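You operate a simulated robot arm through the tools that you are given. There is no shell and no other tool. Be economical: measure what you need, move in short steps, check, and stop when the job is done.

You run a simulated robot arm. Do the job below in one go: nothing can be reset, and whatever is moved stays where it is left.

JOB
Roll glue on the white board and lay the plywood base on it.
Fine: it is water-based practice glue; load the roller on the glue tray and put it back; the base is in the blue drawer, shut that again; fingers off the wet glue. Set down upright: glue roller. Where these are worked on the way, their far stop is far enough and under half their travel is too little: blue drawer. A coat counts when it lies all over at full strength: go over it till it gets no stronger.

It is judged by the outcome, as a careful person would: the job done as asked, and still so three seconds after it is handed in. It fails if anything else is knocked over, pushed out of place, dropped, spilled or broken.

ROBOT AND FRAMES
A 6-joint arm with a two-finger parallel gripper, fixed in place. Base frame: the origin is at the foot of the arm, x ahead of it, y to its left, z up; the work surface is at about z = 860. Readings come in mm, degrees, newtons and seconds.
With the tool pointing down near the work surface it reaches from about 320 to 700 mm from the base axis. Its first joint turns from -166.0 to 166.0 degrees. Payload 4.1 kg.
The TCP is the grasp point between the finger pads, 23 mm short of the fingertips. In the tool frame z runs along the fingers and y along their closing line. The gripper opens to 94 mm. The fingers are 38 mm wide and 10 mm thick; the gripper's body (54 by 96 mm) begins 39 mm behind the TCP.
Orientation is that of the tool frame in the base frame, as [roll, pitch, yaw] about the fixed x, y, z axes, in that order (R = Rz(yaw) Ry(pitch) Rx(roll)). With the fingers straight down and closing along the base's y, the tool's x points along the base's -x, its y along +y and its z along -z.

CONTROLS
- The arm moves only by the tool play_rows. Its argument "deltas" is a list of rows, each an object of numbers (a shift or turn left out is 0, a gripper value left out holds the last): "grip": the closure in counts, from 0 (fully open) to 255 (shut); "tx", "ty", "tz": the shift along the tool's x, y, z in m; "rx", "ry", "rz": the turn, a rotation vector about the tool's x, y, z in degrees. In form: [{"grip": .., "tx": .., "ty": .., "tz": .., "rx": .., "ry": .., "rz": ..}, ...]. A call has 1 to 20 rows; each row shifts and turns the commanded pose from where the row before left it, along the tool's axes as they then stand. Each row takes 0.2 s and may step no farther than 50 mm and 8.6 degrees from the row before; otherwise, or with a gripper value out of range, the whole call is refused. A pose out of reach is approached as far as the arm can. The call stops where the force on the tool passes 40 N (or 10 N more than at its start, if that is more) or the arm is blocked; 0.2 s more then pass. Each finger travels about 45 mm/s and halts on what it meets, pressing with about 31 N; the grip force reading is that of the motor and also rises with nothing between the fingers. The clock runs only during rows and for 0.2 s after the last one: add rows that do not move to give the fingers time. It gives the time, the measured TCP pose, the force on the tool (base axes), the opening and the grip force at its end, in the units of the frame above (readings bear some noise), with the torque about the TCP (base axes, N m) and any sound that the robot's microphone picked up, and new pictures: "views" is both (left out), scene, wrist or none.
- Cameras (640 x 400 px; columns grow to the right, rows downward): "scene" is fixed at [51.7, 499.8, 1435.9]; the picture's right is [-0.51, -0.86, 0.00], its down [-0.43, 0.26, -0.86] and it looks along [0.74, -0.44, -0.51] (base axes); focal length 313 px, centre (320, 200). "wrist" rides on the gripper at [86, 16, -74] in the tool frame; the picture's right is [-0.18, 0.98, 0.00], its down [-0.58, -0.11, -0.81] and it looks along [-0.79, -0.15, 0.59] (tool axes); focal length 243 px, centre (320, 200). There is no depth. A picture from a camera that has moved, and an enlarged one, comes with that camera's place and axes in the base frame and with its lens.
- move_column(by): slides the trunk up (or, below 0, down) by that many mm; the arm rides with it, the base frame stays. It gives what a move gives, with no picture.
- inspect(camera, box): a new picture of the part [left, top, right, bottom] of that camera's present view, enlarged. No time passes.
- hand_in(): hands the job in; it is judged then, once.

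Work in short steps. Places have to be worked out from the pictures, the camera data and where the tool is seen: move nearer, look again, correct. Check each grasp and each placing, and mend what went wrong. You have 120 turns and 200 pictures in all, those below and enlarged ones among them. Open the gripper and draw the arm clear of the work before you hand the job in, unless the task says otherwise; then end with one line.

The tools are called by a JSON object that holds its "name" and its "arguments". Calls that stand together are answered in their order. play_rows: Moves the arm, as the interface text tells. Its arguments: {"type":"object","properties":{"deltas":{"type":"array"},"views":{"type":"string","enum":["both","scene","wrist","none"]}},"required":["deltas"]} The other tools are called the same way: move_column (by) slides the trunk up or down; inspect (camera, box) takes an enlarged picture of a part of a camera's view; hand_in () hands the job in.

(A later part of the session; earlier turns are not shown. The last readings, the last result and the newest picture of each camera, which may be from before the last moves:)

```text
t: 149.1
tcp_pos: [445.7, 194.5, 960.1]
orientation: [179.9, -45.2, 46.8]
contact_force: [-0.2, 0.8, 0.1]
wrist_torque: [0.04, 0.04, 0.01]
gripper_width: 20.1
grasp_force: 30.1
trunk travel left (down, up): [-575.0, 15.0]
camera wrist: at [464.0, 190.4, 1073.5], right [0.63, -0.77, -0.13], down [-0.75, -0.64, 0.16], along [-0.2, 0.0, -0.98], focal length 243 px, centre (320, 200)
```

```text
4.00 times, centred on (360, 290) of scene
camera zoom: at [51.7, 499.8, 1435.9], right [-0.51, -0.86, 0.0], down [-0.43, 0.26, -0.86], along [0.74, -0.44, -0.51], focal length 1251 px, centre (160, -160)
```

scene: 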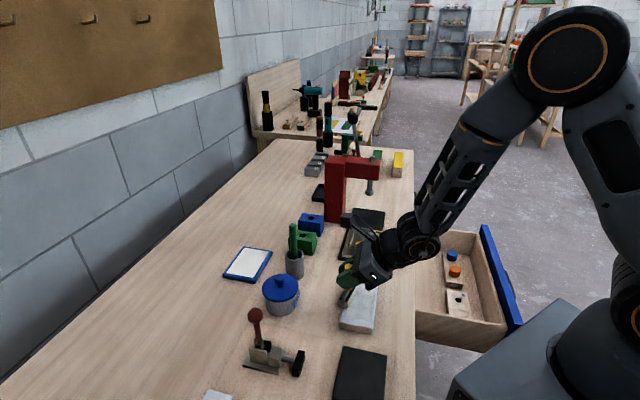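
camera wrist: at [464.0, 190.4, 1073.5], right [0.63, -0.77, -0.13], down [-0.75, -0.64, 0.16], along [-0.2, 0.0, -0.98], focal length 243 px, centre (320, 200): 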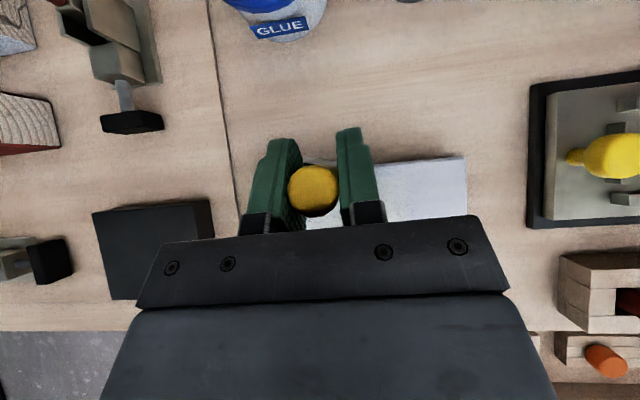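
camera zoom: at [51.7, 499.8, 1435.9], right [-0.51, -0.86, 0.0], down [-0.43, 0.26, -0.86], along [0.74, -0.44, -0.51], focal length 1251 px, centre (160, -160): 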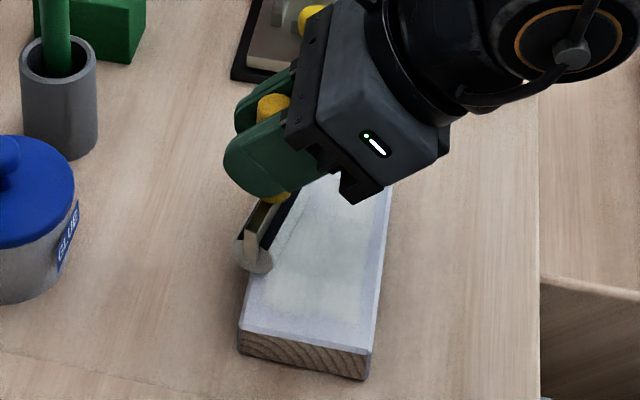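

A coat is visible. Contact has gone light and the roller sits about 7° skew to the board, so I correct the yaw, lower 1.5 mm and roll this strip again.

{"name": "play_rows", "arguments": {"deltas": [{"tx": 0.002, "tz": -0.002}, {"rx": 4.95, "rz": -4.95}, {"tx": -0.003, "tz": 0.003}, {"tx": -0.0092, "tz": -0.0092, "ty": -0.0021}, {"tx": -0.0092, "tz": -0.0092, "ty": -0.0021}, {"tx": -0.0092, "tz": -0.0092, "ty": -0.0021}, {"tx": -0.0092, "tz": -0.0092, "ty": -0.0021}, {"tx": -0.0092, "tz": -0.0092, "ty": -0.0021}, {}]}}

{"name": "inspect", "arguments": {"camera": "scene", "box": [310, 240, 410, 340]}}

```text
t: 151.1
tcp_pos: [399.7, 149.1, 956.9]
orientation: [179.6, -45.3, 54.0]
contact_force: [4.1, 4.0, 20.4]
wrist_torque: [0.4, -0.3, 0.0]
gripper_width: 20.1
grasp_force: 30.7
trunk travel left (down, up): [-575.0, 15.0]
camera wrist: at [417.4, 146.5, 1072.3], right [0.72, -0.68, -0.13], down [-0.67, -0.73, 0.15], along [-0.2, -0.02, -0.98], focal length 243 px, centre (320, 200)
```

scene: 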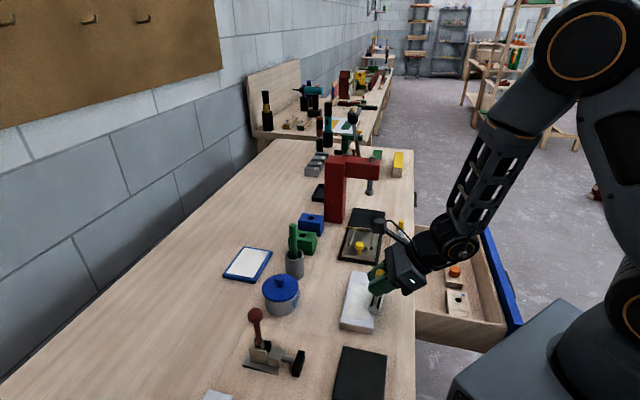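
wrist: 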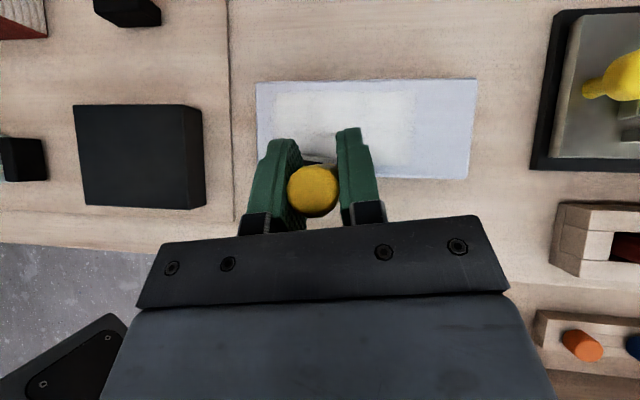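

```text
4.00 times, centred on (360, 290) of scene
camera zoom: at [51.7, 499.8, 1435.9], right [-0.51, -0.86, 0.0], down [-0.43, 0.26, -0.86], along [0.74, -0.44, -0.51], focal length 1251 px, centre (160, -160)
```

zoom: 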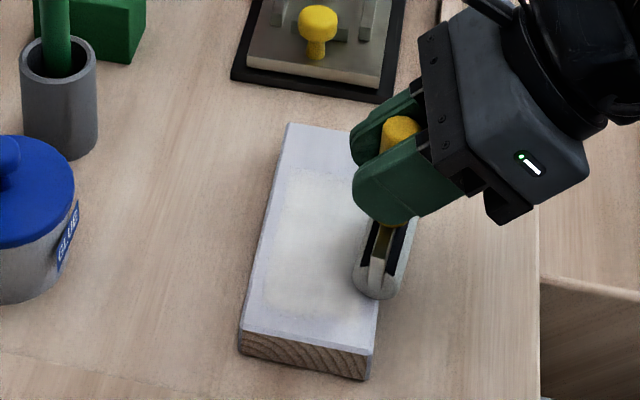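

The coat shows clearly but stops about 8 mm short of the back edge. I roll on past both edges, then shift to the next strip at p≈217.

{"name": "play_rows", "arguments": {"deltas": [{"tx": -0.0042, "tz": -0.0042, "ty": -0.001}, {"tx": 0.0091, "tz": 0.0091, "ty": 0.002}, {"tx": 0.0091, "tz": 0.0091, "ty": 0.002}, {"tx": 0.0091, "tz": 0.0091, "ty": 0.002}, {"tx": 0.0091, "tz": 0.0091, "ty": 0.002}, {"tx": 0.0091, "tz": 0.0091, "ty": 0.002}, {"tx": 0.0091, "tz": 0.0091, "ty": 0.002}, {"tx": 0.004, "tz": -0.004}, {"tx": -0.0044, "tz": -0.0044, "ty": 0.0395}, {"tx": -0.004, "tz": 0.004}, {"tx": -0.0091, "tz": -0.0091, "ty": -0.002}, {"tx": -0.0091, "tz": -0.0091, "ty": -0.002}, {"tx": -0.0091, "tz": -0.0091, "ty": -0.002}, {"tx": -0.0091, "tz": -0.0091, "ty": -0.002}, {"tx": -0.0091, "tz": -0.0091, "ty": -0.002}, {"tx": -0.0091, "tz": -0.0091, "ty": -0.002}, {}]}}

```text
t: 154.7
tcp_pos: [422.8, 116.8, 957.0]
orientation: [179.8, -45.2, 54.0]
contact_force: [0.0, 0.3, -0.2]
wrist_torque: [-0.02, 0.04, -0.01]
gripper_width: 19.8
grasp_force: 31.1
trunk travel left (down, up): [-575.0, 15.0]
camera wrist: at [441.2, 113.9, 1072.1], right [0.72, -0.68, -0.13], down [-0.67, -0.73, 0.15], along [-0.2, -0.03, -0.98], focal length 243 px, centre (320, 200)
```

scene: 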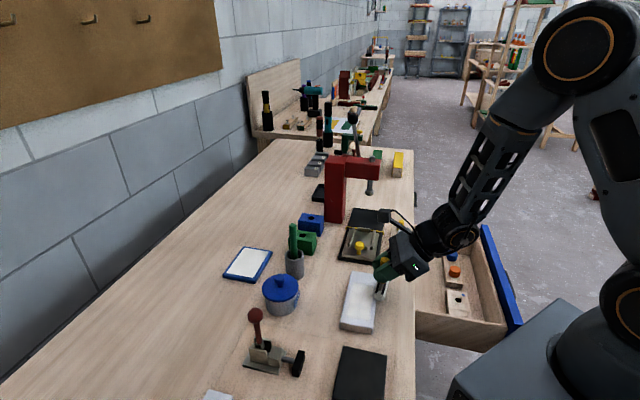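
wrist: 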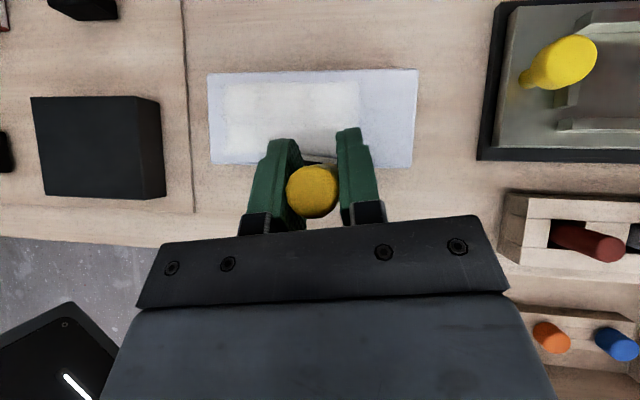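

{"name": "inspect", "arguments": {"camera": "wrist", "box": [190, 50, 440, 206]}}

{"name": "inspect", "arguments": {"camera": "scene", "box": [320, 250, 410, 340]}}

```text
2.56 times, centred on (315, 128) of wrist
camera zoom: at [441.2, 113.9, 1072.1], right [0.72, -0.68, -0.13], down [-0.67, -0.73, 0.15], along [-0.2, -0.03, -0.98], focal length 621 px, centre (333, 384)
```

zoom: 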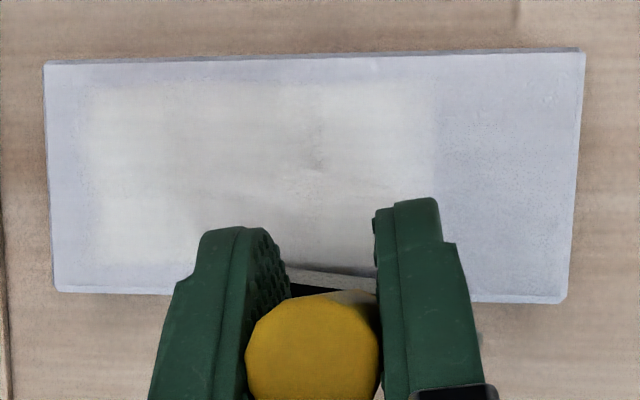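

```text
4.44 times, centred on (365, 295) of scene
camera zoom: at [51.7, 499.8, 1435.9], right [-0.51, -0.86, 0.0], down [-0.43, 0.26, -0.86], along [0.74, -0.44, -0.51], focal length 1390 px, centre (120, -222)
```

zoom: 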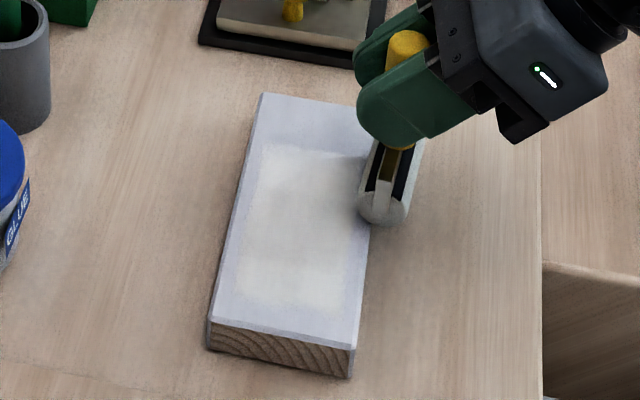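

The coat so far covers p≈126–236, q≈397–451. The last strip had lost contact, so I lower a little and check the force while rolling.

{"name": "play_rows", "arguments": {"deltas": [{"tx": 0.0091, "tz": 0.0091, "ty": 0.002}, {"tx": 0.0091, "tz": 0.0091, "ty": 0.002}, {"tx": -0.001, "tz": 0.001}, {}], "views": "none"}}

```text
t: 155.7
tcp_pos: [442.0, 136.3, 955.9]
orientation: [179.7, -45.4, 54.1]
contact_force: [1.0, 0.6, 10.8]
wrist_torque: [-0.07, 0.05, -0.04]
gripper_width: 20.0
grasp_force: 30.5
trunk travel left (down, up): [-575.0, 15.0]
```

{"name": "play_rows", "arguments": {"deltas": [{"tx": 0.0091, "tz": 0.0091, "ty": 0.002}, {"tx": 0.0091, "tz": 0.0091, "ty": 0.002}, {"tx": 0.0091, "tz": 0.0091, "ty": 0.002}, {"tx": 0.007, "tz": 0.007, "ty": 0.0015}, {"tx": -0.0033, "tz": -0.0033, "ty": 0.0296}, {"tx": -0.0091, "tz": -0.0091, "ty": -0.002}, {"tx": -0.0091, "tz": -0.0091, "ty": -0.002}, {"tx": -0.0091, "tz": -0.0091, "ty": -0.002}, {"tx": -0.0091, "tz": -0.0091, "ty": -0.002}, {"tx": -0.0091, "tz": -0.0091, "ty": -0.002}, {"tx": -0.007, "tz": -0.007, "ty": -0.0015}, {}]}}

{"name": "inspect", "arguments": {"camera": "wrist", "box": [150, 30, 450, 220]}}

```text
t: 158.3
tcp_pos: [443.9, 93.8, 956.2]
orientation: [179.8, -45.3, 54.0]
contact_force: [3.8, 3.1, 17.7]
wrist_torque: [0.53, -0.33, -0.02]
gripper_width: 20.0
grasp_force: 31.0
trunk travel left (down, up): [-575.0, 15.0]
camera wrist: at [461.8, 92.2, 1070.8], right [0.72, -0.68, -0.13], down [-0.67, -0.73, 0.15], along [-0.2, -0.03, -0.98], focal length 243 px, centre (320, 200)
```

scene: 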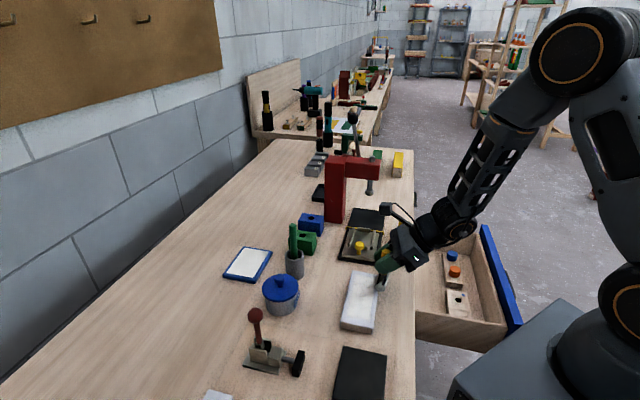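
wrist: 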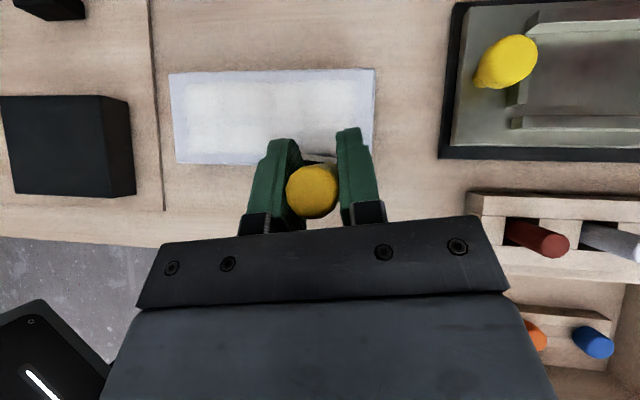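

```text
2.11 times, centred on (300, 125) of wrist
camera zoom: at [461.8, 92.2, 1070.8], right [0.72, -0.68, -0.13], down [-0.67, -0.73, 0.15], along [-0.2, -0.03, -0.98], focal length 511 px, centre (362, 358)
```

zoom: 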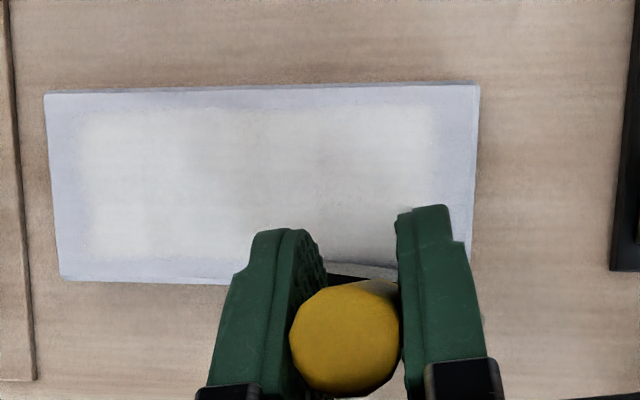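

The coat now nearly fills the board, with an even ~11 mm soft margin on all sides. I go over it again in overlapping strips, moving left, to build full strength.

{"name": "play_rows", "arguments": {"deltas": [{"tx": 0.0109, "tz": 0.0109, "ty": 0.0024}, {"tx": 0.0109, "tz": 0.0109, "ty": 0.0024}, {"tx": 0.0109, "tz": 0.0109, "ty": 0.0024}, {"tx": 0.0109, "tz": 0.0109, "ty": 0.0024}, {"tx": 0.0109, "tz": 0.0109, "ty": 0.0024}, {"tx": 0.0038, "tz": 0.0038, "ty": -0.0346}, {"tx": -0.0109, "tz": -0.0109, "ty": -0.0024}, {"tx": -0.0109, "tz": -0.0109, "ty": -0.0024}, {"tx": -0.0109, "tz": -0.0109, "ty": -0.0024}, {"tx": -0.0109, "tz": -0.0109, "ty": -0.0024}, {"tx": -0.0109, "tz": -0.0109, "ty": -0.0024}, {"tx": 0.0038, "tz": 0.0038, "ty": -0.0346}, {"tx": 0.0109, "tz": 0.0109, "ty": 0.0024}, {"tx": 0.0109, "tz": 0.0109, "ty": 0.0024}, {"tx": 0.0109, "tz": 0.0109, "ty": 0.0024}, {"tx": 0.0109, "tz": 0.0109, "ty": 0.0024}, {"tx": 0.0109, "tz": 0.0109, "ty": 0.0024}, {}], "views": "none"}}

{"name": "play_rows", "arguments": {"deltas": [{"tx": 0.0038, "tz": 0.0038, "ty": -0.0346}, {"tx": -0.0109, "tz": -0.0109, "ty": -0.0024}, {"tx": -0.0109, "tz": -0.0109, "ty": -0.0024}, {"tx": -0.0109, "tz": -0.0109, "ty": -0.0024}, {"tx": -0.0109, "tz": -0.0109, "ty": -0.0024}, {"tx": -0.0109, "tz": -0.0109, "ty": -0.0024}, {}]}}

{"name": "inspect", "arguments": {"camera": "scene", "box": [320, 250, 410, 340]}}

```text
t: 162.1
tcp_pos: [449.9, 200.2, 956.4]
orientation: [179.8, -45.2, 53.9]
contact_force: [-0.4, -0.9, -0.4]
wrist_torque: [-0.03, -0.03, 0.0]
gripper_width: 19.9
grasp_force: 30.4
trunk travel left (down, up): [-575.0, 15.0]
```

```text
t: 163.7
tcp_pos: [372.6, 171.0, 956.4]
orientation: [179.7, -45.2, 53.9]
contact_force: [1.0, 0.1, 1.1]
wrist_torque: [-0.01, 0.05, -0.04]
gripper_width: 19.7
grasp_force: 31.6
trunk travel left (down, up): [-575.0, 15.0]
camera wrist: at [390.6, 167.7, 1070.2], right [0.72, -0.68, -0.13], down [-0.67, -0.73, 0.15], along [-0.2, -0.03, -0.98], focal length 243 px, centre (320, 200)
```

scene: 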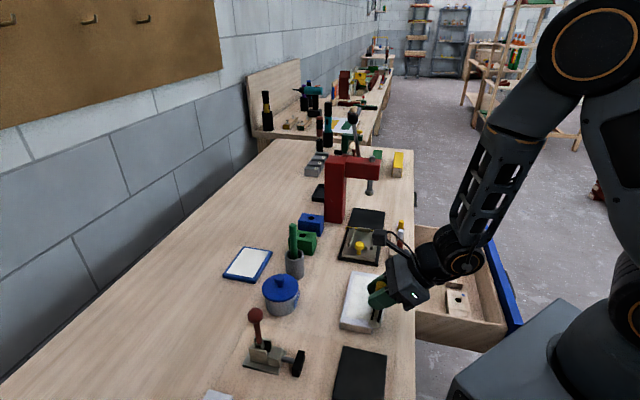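
wrist: 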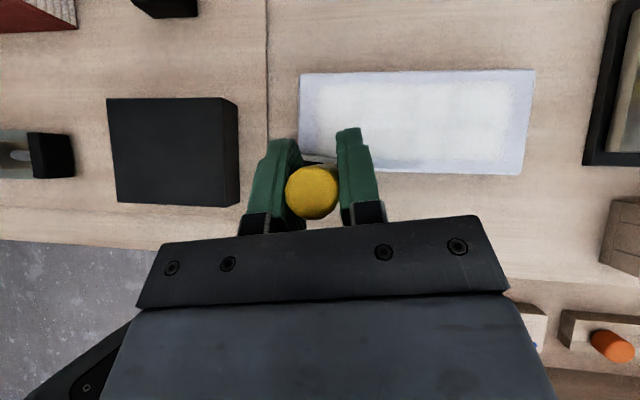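

```text
4.44 times, centred on (365, 295) of scene
camera zoom: at [51.7, 499.8, 1435.9], right [-0.51, -0.86, 0.0], down [-0.43, 0.26, -0.86], along [0.74, -0.44, -0.51], focal length 1390 px, centre (120, -222)
```

zoom: 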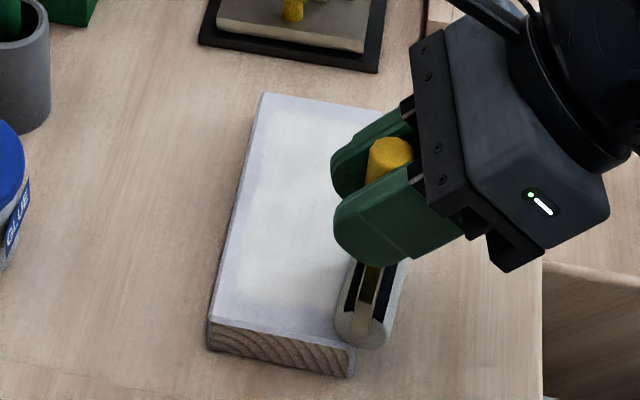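

{"name": "inspect", "arguments": {"camera": "wrist", "box": [270, 40, 570, 200]}}

```text
2.13 times, centred on (420, 120) of wrist
camera zoom: at [390.6, 167.7, 1070.2], right [0.72, -0.68, -0.13], down [-0.67, -0.73, 0.15], along [-0.2, -0.03, -0.98], focal length 518 px, centre (107, 371)
```

zoom: 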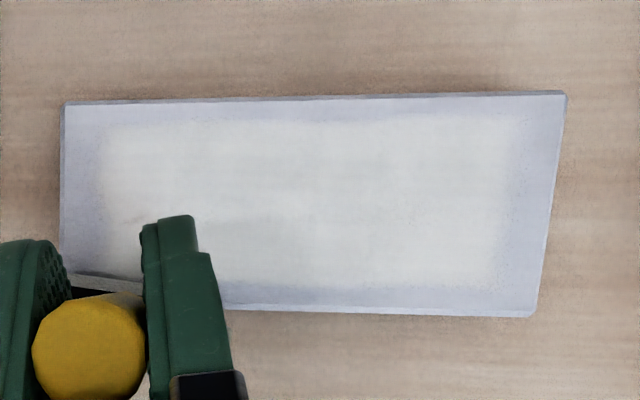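

The coat looks fairly even. I press 1 mm lower and do another full round to see whether it still gets stronger.

{"name": "play_rows", "arguments": {"deltas": [{"tx": -0.0007, "tz": 0.0007}, {"tx": 0.0109, "tz": 0.0109, "ty": 0.0024}, {"tx": 0.0109, "tz": 0.0109, "ty": 0.0024}, {"tx": 0.0109, "tz": 0.0109, "ty": 0.0024}, {"tx": 0.0109, "tz": 0.0109, "ty": 0.0024}, {"tx": 0.0109, "tz": 0.0109, "ty": 0.0024}, {"tx": -0.0036, "tz": -0.0036, "ty": 0.033}, {"tx": -0.0109, "tz": -0.0109, "ty": -0.0024}, {"tx": -0.0109, "tz": -0.0109, "ty": -0.0024}, {"tx": -0.0109, "tz": -0.0109, "ty": -0.0024}, {"tx": -0.0109, "tz": -0.0109, "ty": -0.0024}, {"tx": -0.0109, "tz": -0.0109, "ty": -0.0024}, {"tx": -0.0036, "tz": -0.0036, "ty": 0.033}, {"tx": 0.0109, "tz": 0.0109, "ty": 0.0024}, {"tx": 0.0109, "tz": 0.0109, "ty": 0.0024}, {"tx": 0.0109, "tz": 0.0109, "ty": 0.0024}, {"tx": 0.0109, "tz": 0.0109, "ty": 0.0024}, {"tx": 0.0109, "tz": 0.0109, "ty": 0.0024}, {"tx": -0.0036, "tz": -0.0036, "ty": 0.033}, {}], "views": "none"}}

{"name": "play_rows", "arguments": {"deltas": [{"tx": -0.0109, "tz": -0.0109, "ty": -0.0024}, {"tx": -0.0109, "tz": -0.0109, "ty": -0.0024}, {"tx": -0.0109, "tz": -0.0109, "ty": -0.0024}, {"tx": -0.0109, "tz": -0.0109, "ty": -0.0024}, {"tx": -0.0109, "tz": -0.0109, "ty": -0.0024}, {}]}}

{"name": "inspect", "arguments": {"camera": "wrist", "box": [130, 40, 430, 200]}}

```text
t: 167.9
tcp_pos: [496.9, 152.9, 955.2]
orientation: [179.8, -45.4, 53.9]
contact_force: [0.4, -0.6, 9.0]
wrist_torque: [-0.1, 0.02, -0.03]
gripper_width: 19.7
grasp_force: 30.8
trunk travel left (down, up): [-575.0, 15.0]
```

```text
t: 169.3
tcp_pos: [439.5, 98.3, 956.7]
orientation: [179.7, -45.3, 54.0]
contact_force: [3.1, 3.1, 11.7]
wrist_torque: [0.36, -0.21, -0.03]
gripper_width: 20.0
grasp_force: 30.6
trunk travel left (down, up): [-575.0, 15.0]
camera wrist: at [458.4, 96.5, 1070.0], right [0.72, -0.68, -0.13], down [-0.67, -0.73, 0.15], along [-0.2, -0.02, -0.98], focal length 243 px, centre (320, 200)
```

scene: 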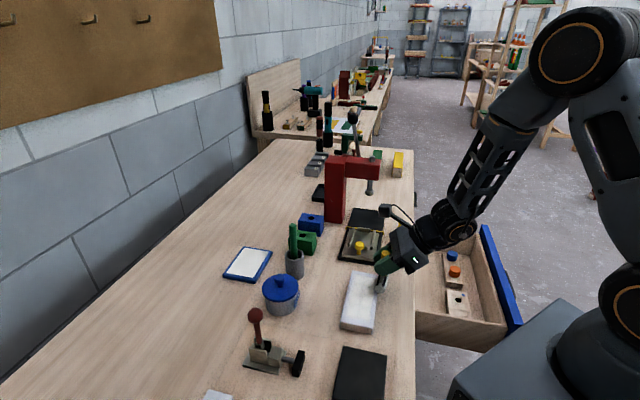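
wrist: 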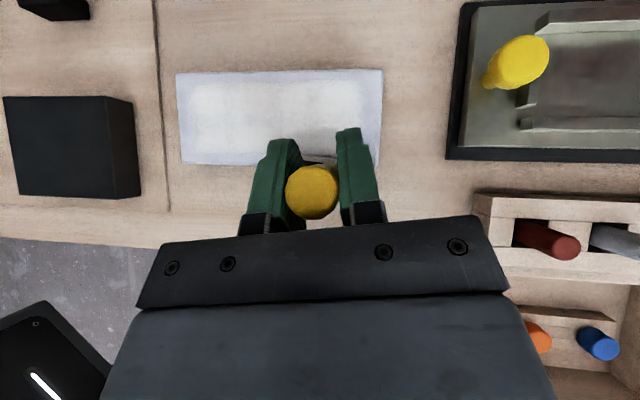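

```text
2.13 times, centred on (280, 120) of wrist
camera zoom: at [458.4, 96.5, 1070.0], right [0.72, -0.68, -0.13], down [-0.67, -0.73, 0.15], along [-0.2, -0.02, -0.98], focal length 518 px, centre (405, 371)
```

zoom: 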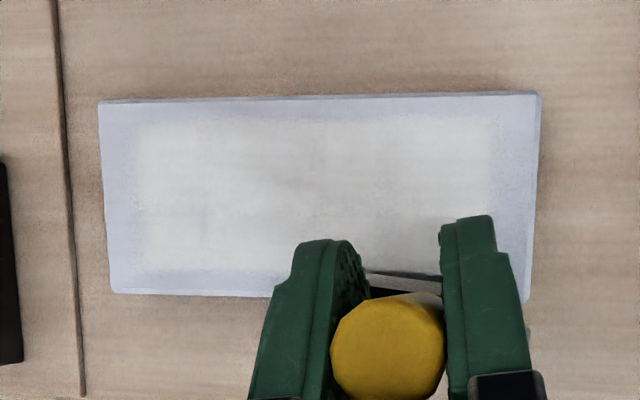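

The coat is uniform. One more confirming round back to the left.

{"name": "play_rows", "arguments": {"deltas": [{"tx": 0.0109, "tz": 0.0109, "ty": 0.0024}, {"tx": 0.0109, "tz": 0.0109, "ty": 0.0024}, {"tx": 0.0109, "tz": 0.0109, "ty": 0.0024}, {"tx": 0.0109, "tz": 0.0109, "ty": 0.0024}, {"tx": 0.0109, "tz": 0.0109, "ty": 0.0024}, {"tx": 0.0036, "tz": 0.0036, "ty": -0.033}, {"tx": -0.0109, "tz": -0.0109, "ty": -0.0024}, {"tx": -0.0109, "tz": -0.0109, "ty": -0.0024}, {"tx": -0.0109, "tz": -0.0109, "ty": -0.0024}, {"tx": -0.0109, "tz": -0.0109, "ty": -0.0024}, {"tx": -0.0109, "tz": -0.0109, "ty": -0.0024}, {"tx": 0.0036, "tz": 0.0036, "ty": -0.033}, {"tx": 0.0109, "tz": 0.0109, "ty": 0.0024}, {"tx": 0.0109, "tz": 0.0109, "ty": 0.0024}, {"tx": 0.0109, "tz": 0.0109, "ty": 0.0024}, {"tx": 0.0109, "tz": 0.0109, "ty": 0.0024}, {"tx": 0.0109, "tz": 0.0109, "ty": 0.0024}, {"tx": 0.0036, "tz": 0.0036, "ty": -0.033}, {}], "views": "none"}}

{"name": "play_rows", "arguments": {"deltas": [{"tx": -0.0109, "tz": -0.0109, "ty": -0.0024}, {"tx": -0.0109, "tz": -0.0109, "ty": -0.0024}, {"tx": -0.0109, "tz": -0.0109, "ty": -0.0024}, {"tx": -0.0109, "tz": -0.0109, "ty": -0.0024}, {"tx": -0.0109, "tz": -0.0109, "ty": -0.0024}, {"tx": 0.0109, "tz": 0.0109, "ty": 0.0024}, {"tx": 0.0109, "tz": 0.0109, "ty": 0.0024}, {"tx": 0.0109, "tz": 0.0109, "ty": 0.0024}, {"tx": 0.0109, "tz": 0.0109, "ty": 0.0024}, {"tx": 0.0109, "tz": 0.0109, "ty": 0.0024}, {}, {"tx": 0.025, "tz": -0.025}, {"tx": 0.025, "tz": -0.025}, {"tx": 0.025, "tz": -0.025}, {"tx": 0.025, "tz": -0.025}, {"tx": 0.025, "tz": -0.025}, {}]}}

{"name": "inspect", "arguments": {"camera": "scene", "box": [310, 230, 420, 340]}}

```text
t: 173.3
tcp_pos: [423.5, 224.1, 955.4]
orientation: [179.8, -45.3, 54.1]
contact_force: [0.4, -0.5, 6.4]
wrist_torque: [-0.01, 0.09, 0.01]
gripper_width: 19.6
grasp_force: 31.0
trunk travel left (down, up): [-575.0, 15.0]
```

```text
t: 176.9
tcp_pos: [425.1, 224.5, 1131.1]
orientation: [179.8, -45.1, 54.0]
contact_force: [0.2, -0.9, -1.4]
wrist_torque: [0.0, -0.02, 0.02]
gripper_width: 19.8
grasp_force: 30.6
trunk travel left (down, up): [-575.0, 15.0]
camera wrist: at [442.9, 222.1, 1246.4], right [0.72, -0.69, -0.13], down [-0.67, -0.73, 0.15], along [-0.2, -0.03, -0.98], focal length 243 px, centre (320, 200)
```

scene: 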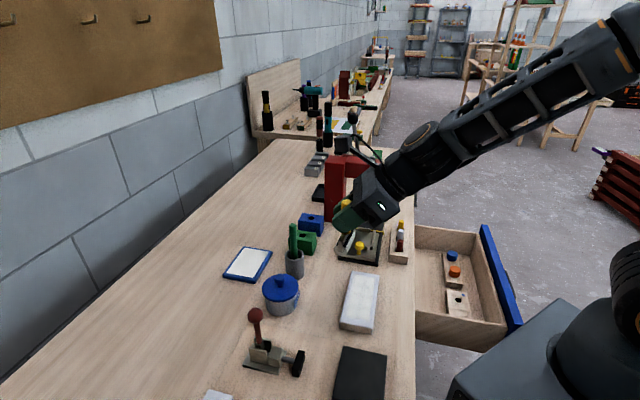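
wrist: 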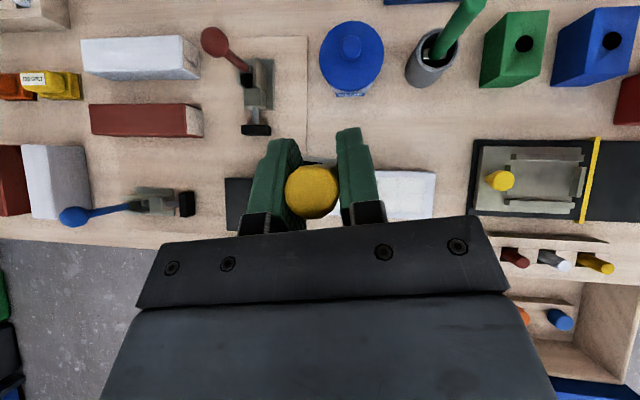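

```text
3.64 times, centred on (365, 285) of scene
camera zoom: at [51.7, 499.8, 1435.9], right [-0.51, -0.86, 0.0], down [-0.43, 0.26, -0.86], along [0.74, -0.44, -0.51], focal length 1137 px, centre (156, -109)
```

zoom: 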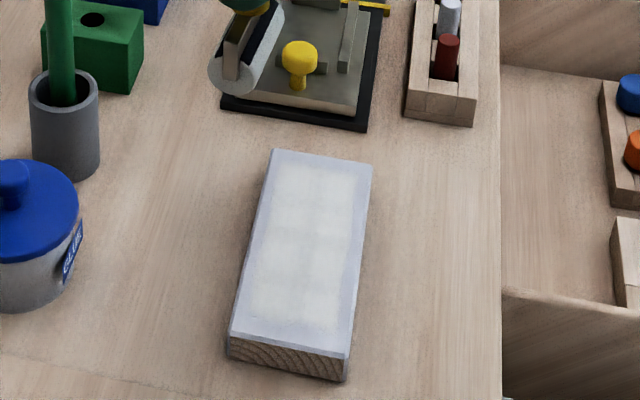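

{"name": "inspect", "arguments": {"camera": "scene", "box": [335, 265, 385, 335]}}

```text
5.71 times, centred on (360, 300) of scene
camera zoom: at [51.7, 499.8, 1435.9], right [-0.51, -0.86, 0.0], down [-0.43, 0.26, -0.86], along [0.74, -0.44, -0.51], focal length 1787 px, centre (91, -371)
```

zoom: 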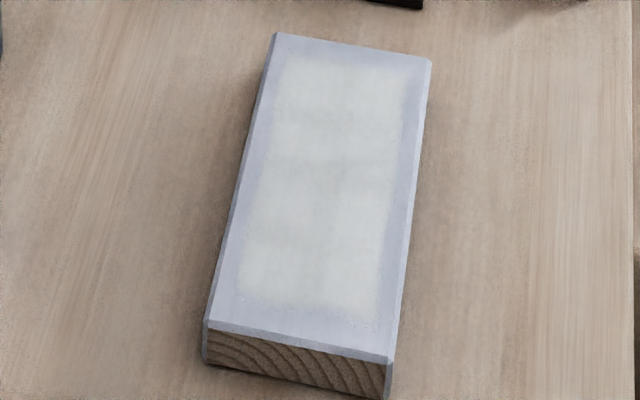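

The coat is even over all of it. I carry the roller back to its home spot at p≈119, q≈729.

{"name": "play_rows", "arguments": {"deltas": [{"tx": 0.0273, "tz": 0.0273, "ty": 0.0028}, {"tx": 0.0273, "tz": 0.0273, "ty": 0.0028}, {"tx": 0.0273, "tz": 0.0273, "ty": 0.0028}, {"tx": 0.0273, "tz": 0.0273, "ty": 0.0028}, {"tx": 0.0273, "tz": 0.0273, "ty": 0.0028}, {"tx": 0.0273, "tz": 0.0273, "ty": 0.0028}, {"tx": 0.0273, "tz": 0.0273, "ty": 0.0028}, {}, {"tx": -0.025, "tz": 0.025}, {"tx": -0.025, "tz": 0.025}, {"tx": -0.025, "tz": 0.025}, {"tx": -0.025, "tz": 0.025}, {"tx": -0.025, "tz": 0.025}, {}]}}

{"name": "inspect", "arguments": {"camera": "scene", "box": [170, 220, 310, 330]}}

```text
t: 179.9
tcp_pos: [600.7, 431.4, 955.4]
orientation: [179.8, -45.2, 54.0]
contact_force: [-0.1, -0.1, -1.3]
wrist_torque: [0.0, 0.0, 0.0]
gripper_width: 19.7
grasp_force: 30.9
trunk travel left (down, up): [-575.0, 15.0]
camera wrist: at [618.7, 428.1, 1069.9], right [0.72, -0.69, -0.13], down [-0.67, -0.73, 0.15], along [-0.2, -0.03, -0.98], focal length 243 px, centre (320, 200)
```

scene: 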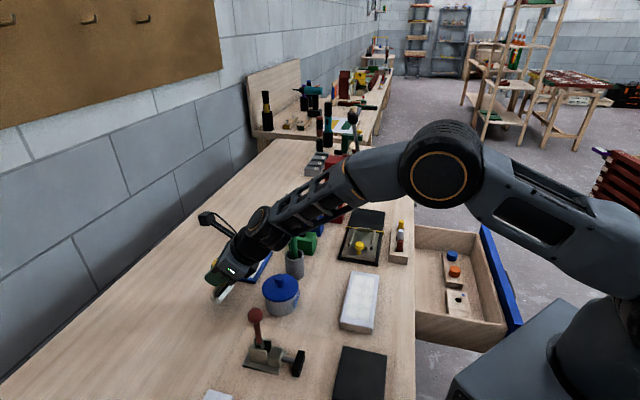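
wrist: 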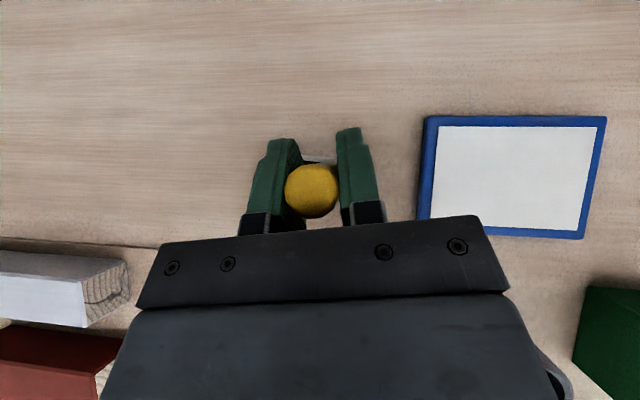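

```text
3.64 times, centred on (240, 275) of scene
camera zoom: at [51.7, 499.8, 1435.9], right [-0.51, -0.86, 0.0], down [-0.43, 0.26, -0.86], along [0.74, -0.44, -0.51], focal length 1137 px, centre (611, -73)
```

zoom: 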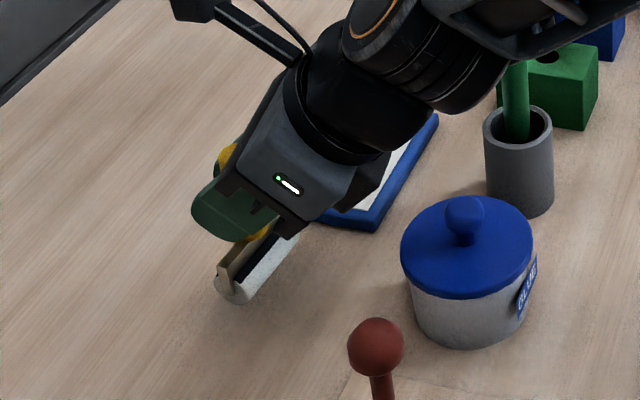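

At the home spot. I lower in small steps until it touches.

{"name": "play_rows", "arguments": {"deltas": [{"tx": -0.0035, "tz": 0.0035}, {"tx": -0.0028, "tz": 0.0028}, {}], "views": "none"}}

{"name": "play_rows", "arguments": {"deltas": [{"tx": -0.0021, "tz": 0.0021}, {}], "views": "none"}}

{"name": "play_rows", "arguments": {"deltas": [{"tx": -0.0018, "tz": 0.0018}, {}], "views": "none"}}

```text
t: 180.7
tcp_pos: [601.8, 431.9, 946.9]
orientation: [179.8, -45.2, 54.0]
contact_force: [-1.0, 0.8, -0.7]
wrist_torque: [0.03, 0.0, 0.0]
gripper_width: 19.6
grasp_force: 31.3
trunk travel left (down, up): [-575.0, 15.0]
```

```text
t: 181.3
tcp_pos: [600.9, 431.2, 943.0]
orientation: [179.8, -45.3, 54.0]
contact_force: [0.2, -0.3, -0.6]
wrist_torque: [-0.01, 0.0, -0.02]
gripper_width: 20.0
grasp_force: 31.2
trunk travel left (down, up): [-575.0, 15.0]
```

```text
t: 181.9
tcp_pos: [601.1, 431.5, 942.5]
orientation: [179.8, -45.2, 53.9]
contact_force: [0.7, -0.5, 0.1]
wrist_torque: [0.01, 0.0, -0.03]
gripper_width: 20.1
grasp_force: 30.8
trunk travel left (down, up): [-575.0, 15.0]
```

{"name": "play_rows", "arguments": {"deltas": [{"tx": -0.0018, "tz": 0.0018}, {}], "views": "none"}}

{"name": "play_rows", "arguments": {"deltas": [{"tx": -0.0014, "tz": 0.0014}, {}], "views": "none"}}

```text
t: 182.5
tcp_pos: [601.4, 432.3, 938.3]
orientation: [179.8, -45.2, 54.0]
contact_force: [-1.1, 1.1, -1.6]
wrist_torque: [-0.01, 0.0, 0.02]
gripper_width: 19.6
grasp_force: 31.2
trunk travel left (down, up): [-575.0, 15.0]
```

```text
t: 183.1
tcp_pos: [601.2, 431.5, 936.8]
orientation: [179.8, -45.2, 54.0]
contact_force: [-0.8, 0.0, -0.9]
wrist_torque: [0.0, 0.05, -0.01]
gripper_width: 19.8
grasp_force: 31.0
trunk travel left (down, up): [-575.0, 15.0]
```

{"name": "play_rows", "arguments": {"deltas": [{"tx": -0.0014, "tz": 0.0014}, {}], "views": "none"}}

{"name": "play_rows", "arguments": {"deltas": [{"tx": -0.0014, "tz": 0.0014}, {}], "views": "scene"}}

{"name": "inspect", "arguments": {"camera": "scene", "box": [190, 250, 270, 320]}}

```text
t: 183.7
tcp_pos: [601.6, 431.2, 934.8]
orientation: [179.8, -45.1, 53.8]
contact_force: [0.2, -0.5, -1.0]
wrist_torque: [0.0, -0.01, -0.01]
gripper_width: 20.0
grasp_force: 30.7
trunk travel left (down, up): [-575.0, 15.0]
```

```text
t: 184.3
tcp_pos: [602.0, 431.1, 933.3]
orientation: [179.8, -45.2, 53.9]
contact_force: [-0.2, 0.3, -1.4]
wrist_torque: [0.0, 0.0, -0.01]
gripper_width: 20.1
grasp_force: 30.4
trunk travel left (down, up): [-575.0, 15.0]
```

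scene: 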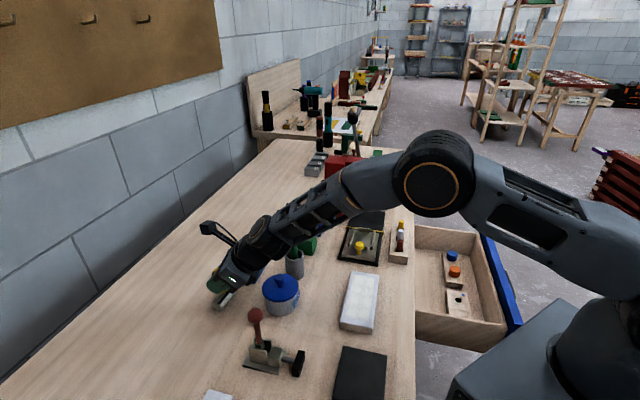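

```text
5.71 times, centred on (230, 285) of scene
camera zoom: at [51.7, 499.8, 1435.9], right [-0.51, -0.86, 0.0], down [-0.43, 0.26, -0.86], along [0.74, -0.44, -0.51], focal length 1787 px, centre (834, -286)
```

zoom: 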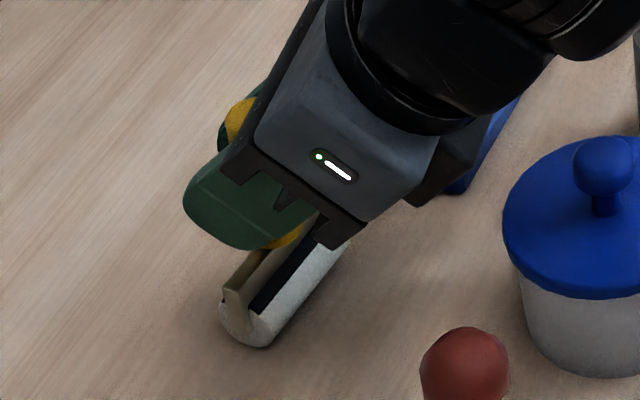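

The roller has pitched about 8° in the grip. I rotate the tool 7° to bring the handle vertical, then continue down.

{"name": "play_rows", "arguments": {"deltas": [{"ry": 7}, {"tx": -0.0016, "tz": 0.0012}, {}], "views": "none"}}

{"name": "play_rows", "arguments": {"deltas": [{"tx": -0.0016, "tz": 0.0012}, {}], "views": "none"}}

{"name": "play_rows", "arguments": {"deltas": [{"tx": -0.0012, "tz": 0.0009}, {}], "views": "none"}}

```text
t: 185.1
tcp_pos: [601.3, 430.9, 933.4]
orientation: [179.7, -52.4, 54.1]
contact_force: [1.1, -1.0, 6.9]
wrist_torque: [-0.19, -0.13, 0.0]
gripper_width: 20.0
grasp_force: 30.9
trunk travel left (down, up): [-575.0, 15.0]
```

```text
t: 185.7
tcp_pos: [601.6, 431.2, 933.2]
orientation: [179.6, -52.5, 54.2]
contact_force: [0.9, 0.5, 18.8]
wrist_torque: [-0.39, -0.31, 0.04]
gripper_width: 19.8
grasp_force: 30.7
trunk travel left (down, up): [-575.0, 15.0]
```

```text
t: 186.3
tcp_pos: [600.4, 431.6, 931.6]
orientation: [179.6, -52.5, 54.2]
contact_force: [0.9, 1.2, 25.2]
wrist_torque: [-0.46, -0.45, 0.03]
gripper_width: 20.1
grasp_force: 31.2
trunk travel left (down, up): [-575.0, 15.0]
```

Contact is directly below the handle. I ease off and loosen the grip a few millimetres first so it settles, then look.

{"name": "play_rows", "arguments": {"deltas": [{"tx": 0.0014, "tz": -0.001}, {"grip": 194}, {}, {}, {}], "views": "scene"}}

{"name": "inspect", "arguments": {"camera": "scene", "box": [190, 250, 270, 320]}}

```text
t: 187.5
tcp_pos: [601.2, 430.8, 928.9]
orientation: [179.9, -52.1, 54.0]
contact_force: [-0.1, 0.0, -0.3]
wrist_torque: [0.0, 0.0, -0.03]
gripper_width: 22.5
grasp_force: 0.1
trunk travel left (down, up): [-575.0, 15.0]
```

scene: 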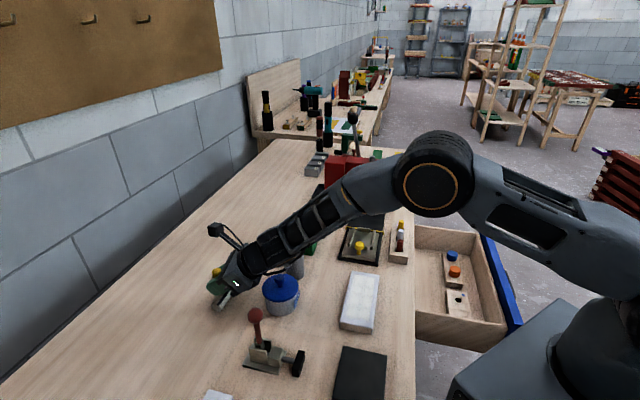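

```text
5.71 times, centred on (230, 285) of scene
camera zoom: at [51.7, 499.8, 1435.9], right [-0.51, -0.86, 0.0], down [-0.43, 0.26, -0.86], along [0.74, -0.44, -0.51], focal length 1787 px, centre (834, -286)
```

zoom: 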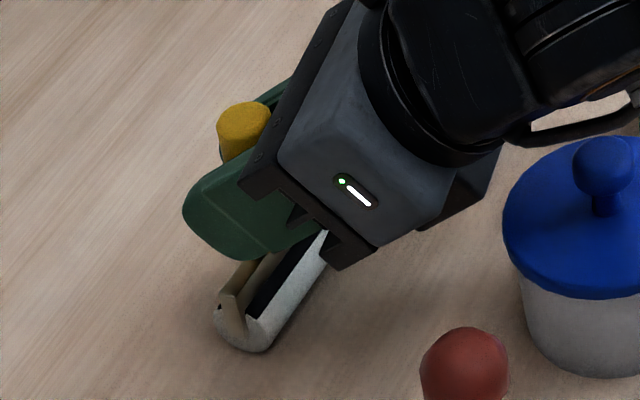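

It stands by itself, upright. I open further and withdraw back along the tool axis.

{"name": "play_rows", "arguments": {"deltas": [{"grip": 140}, {}, {}, {"tz": -0.015}, {"tz": -0.025}, {"tz": -0.03}, {"tx": 0.024, "tz": -0.02}, {"tx": 0.024, "tz": -0.02}, {"tx": 0.024, "tz": -0.02}, {}]}}

{"name": "inspect", "arguments": {"camera": "scene", "box": [180, 230, 320, 330]}}

```text
t: 189.7
tcp_pos: [566.1, 384.2, 1066.4]
orientation: [179.9, -52.2, 54.0]
contact_force: [0.1, -0.5, 0.9]
wrist_torque: [0.01, 0.04, 0.03]
gripper_width: 42.2
grasp_force: 0.0
trunk travel left (down, up): [-575.0, 15.0]
camera wrist: at [576.0, 370.2, 1181.3], right [0.73, -0.67, -0.14], down [-0.67, -0.74, 0.03], along [-0.13, 0.07, -0.99], focal length 243 px, centre (320, 200)
```

scene: 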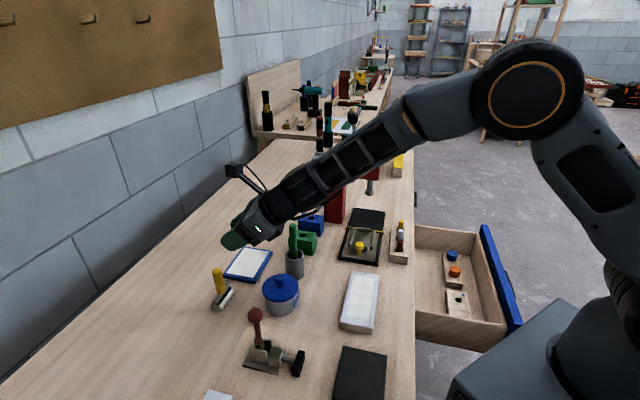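
wrist: 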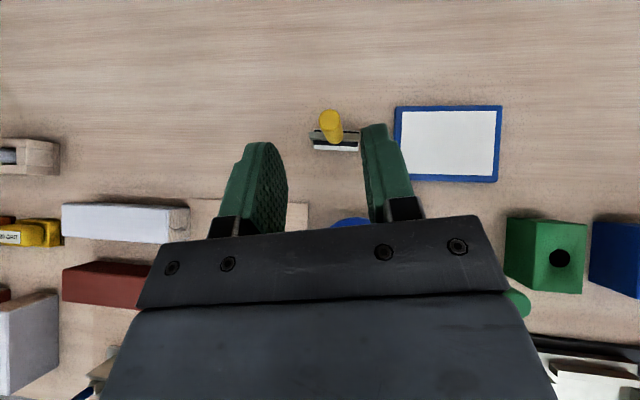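

```text
4.00 times, centred on (250, 280) of scene
camera zoom: at [51.7, 499.8, 1435.9], right [-0.51, -0.86, 0.0], down [-0.43, 0.26, -0.86], along [0.74, -0.44, -0.51], focal length 1251 px, centre (600, -120)
```

zoom: 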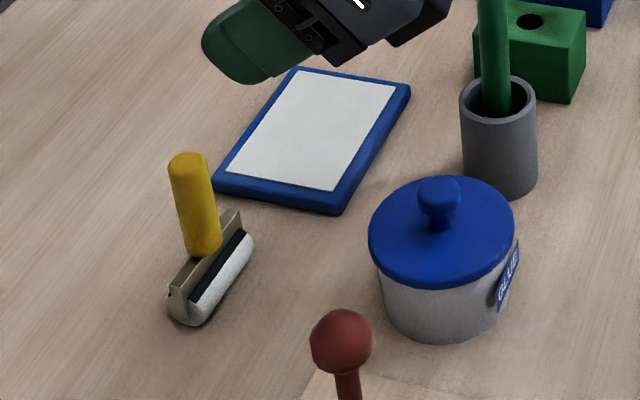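

The roller is back home, upright, and the tray is undisturbed. Next is the plywood base: I retract, turn the tool vertical and travel to above the drawer.

{"name": "play_rows", "arguments": {"deltas": [{"tx": -0.0231, "tz": -0.0295}, {"tx": -0.0231, "tz": -0.0295}, {"tx": -0.0231, "tz": -0.0295}, {"tx": -0.0231, "tz": -0.0295}, {"ry": -7.45}, {"ry": -7.45}, {"ry": -7.45}, {"ry": -7.45}, {"ry": -7.45}, {"ry": -7.45}, {"ry": -7.45}, {"ty": 0.04}, {"ty": 0.04}, {"ty": 0.04}, {"rz": 4.5}, {"rz": 4.5}, {}], "views": "none"}}

{"name": "play_rows", "arguments": {"deltas": [{"ty": 0.02, "tx": -0.04}, {"ty": 0.02, "tx": -0.04}, {"ty": 0.02, "tx": -0.04}, {"ty": 0.02, "tx": -0.04}, {"ty": 0.02, "tx": -0.04}, {"ty": 0.02, "tx": -0.04}, {"ty": 0.02, "tx": -0.04}, {}], "views": "wrist"}}

```text
t: 193.3
tcp_pos: [574.6, 191.9, 1065.8]
orientation: [179.9, -0.1, 44.8]
contact_force: [0.5, 0.5, 0.9]
wrist_torque: [0.0, 0.02, -0.03]
gripper_width: 42.4
grasp_force: 0.0
trunk travel left (down, up): [-575.0, 15.0]
```

```text
t: 195.1
tcp_pos: [475.5, -104.6, 1063.4]
orientation: [179.9, 0.0, 44.8]
contact_force: [0.3, -0.3, 0.3]
wrist_torque: [-0.01, -0.01, -0.04]
gripper_width: 42.5
grasp_force: 0.1
trunk travel left (down, up): [-575.0, 15.0]
camera wrist: at [547.5, -54.8, 1140.0], right [0.56, -0.83, 0.0], down [-0.49, -0.33, 0.81], along [-0.67, -0.45, -0.59], focal length 243 px, centre (320, 200)
```

wrist: 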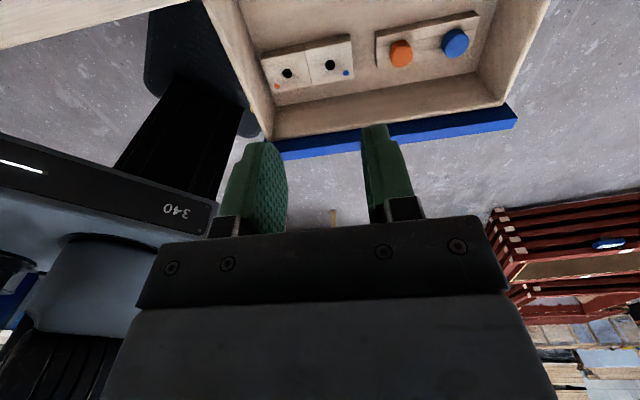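

The drawer holds two small blocks with holes (orange dot, blue dot) side by side, and a strip with two caps. I zoom in.

{"name": "inspect", "arguments": {"camera": "wrist", "box": [220, 0, 540, 150]}}

{"name": "inspect", "arguments": {"camera": "scene", "box": [410, 235, 500, 345]}}

```text
2.00 times, centred on (380, 75) of wrist
camera zoom: at [547.5, -54.8, 1140.0], right [0.56, -0.83, 0.0], down [-0.49, -0.33, 0.81], along [-0.67, -0.45, -0.59], focal length 485 px, centre (200, 450)
```

zoom: 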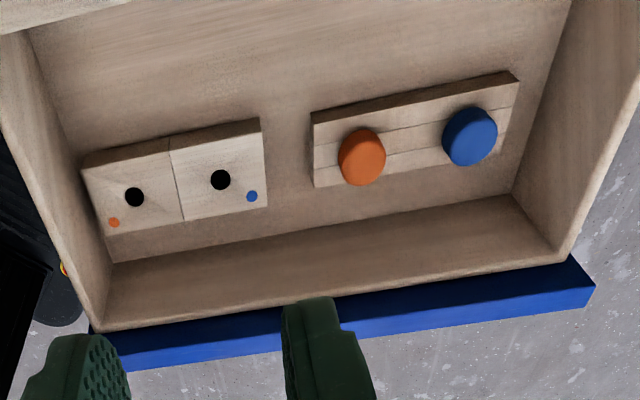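

```text
3.64 times, centred on (455, 290) of scene
camera zoom: at [51.7, 499.8, 1435.9], right [-0.51, -0.86, 0.0], down [-0.43, 0.26, -0.86], along [0.74, -0.44, -0.51], focal length 1137 px, centre (-171, -127)
```

zoom: 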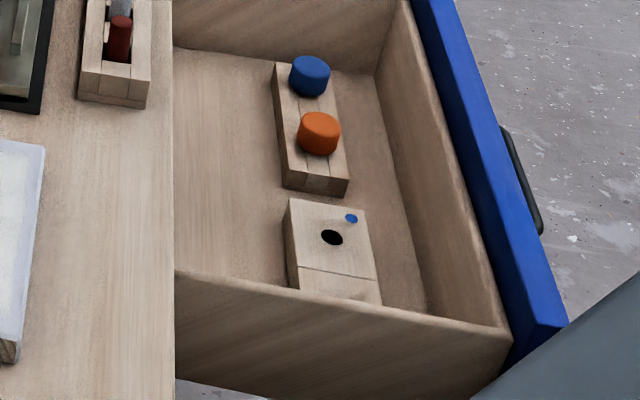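

It is one 150×57 mm piece with two holes, clearly the plywood base, at p≈293–443, q≈124–180, top z≈718. I turn the fingers to close along q, open fully, and move above it.

{"name": "play_rows", "arguments": {"deltas": [{"grip": 0, "rz": -8.2}, {"rz": -8.2}, {"rz": -8.2}, {"rz": -8.2}, {"rz": -8.2}, {"rz": -8.2}, {"rz": -8.2}, {"rz": -8.2}, {"rz": -8.2}, {"rz": -8.2}, {"rz": -8.0}, {"ty": -0.037, "tx": 0.004}, {"ty": -0.037, "tx": 0.004}, {"ty": -0.036, "tx": 0.004}, {}], "views": "none"}}

{"name": "move_column", "arguments": {"by": -220}}

{"name": "play_rows", "arguments": {"deltas": [{}]}}

```text
t: 198.3
tcp_pos: [388.6, -173.4, 1065.3]
orientation: [-180.0, 0.1, 134.8]
contact_force: [-0.4, 0.1, 0.4]
wrist_torque: [0.03, -0.03, 0.01]
gripper_width: 94.1
grasp_force: 0.1
trunk travel left (down, up): [-575.0, 15.0]
```

```text
t: 200.6
tcp_pos: [389.2, -174.2, 846.8]
orientation: [179.9, 0.1, 134.8]
contact_force: [0.3, 0.1, -0.5]
wrist_torque: [0.0, -0.02, 0.01]
gripper_width: 93.8
grasp_force: 0.0
trunk travel left (down, up): [-355.0, 235.0]
```

```text
t: 201.0
tcp_pos: [389.3, -174.4, 846.6]
orientation: [179.9, 0.2, 134.8]
contact_force: [0.1, -0.7, 0.4]
wrist_torque: [-0.02, 0.03, 0.01]
gripper_width: 93.9
grasp_force: 0.0
trunk travel left (down, up): [-355.0, 235.0]
camera wrist: at [339.2, -100.9, 920.5], right [0.83, 0.56, 0.0], down [0.33, -0.49, 0.81], along [0.46, -0.67, -0.59], focal length 243 px, centre (320, 200)
```

scene: 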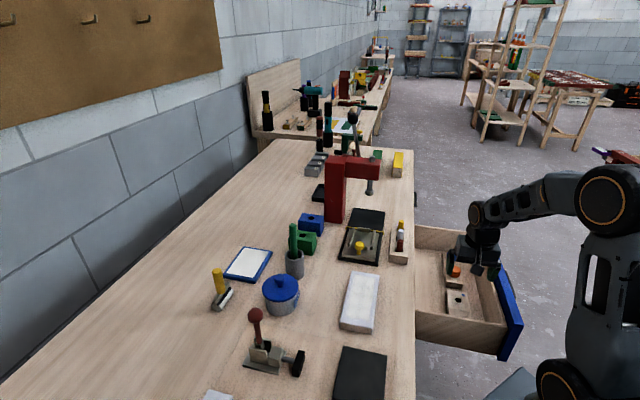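
wrist: 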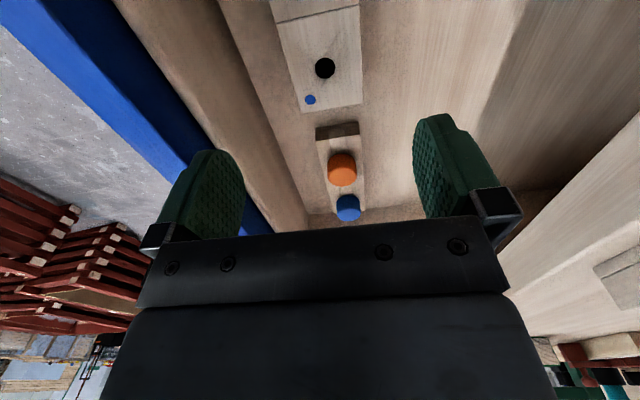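

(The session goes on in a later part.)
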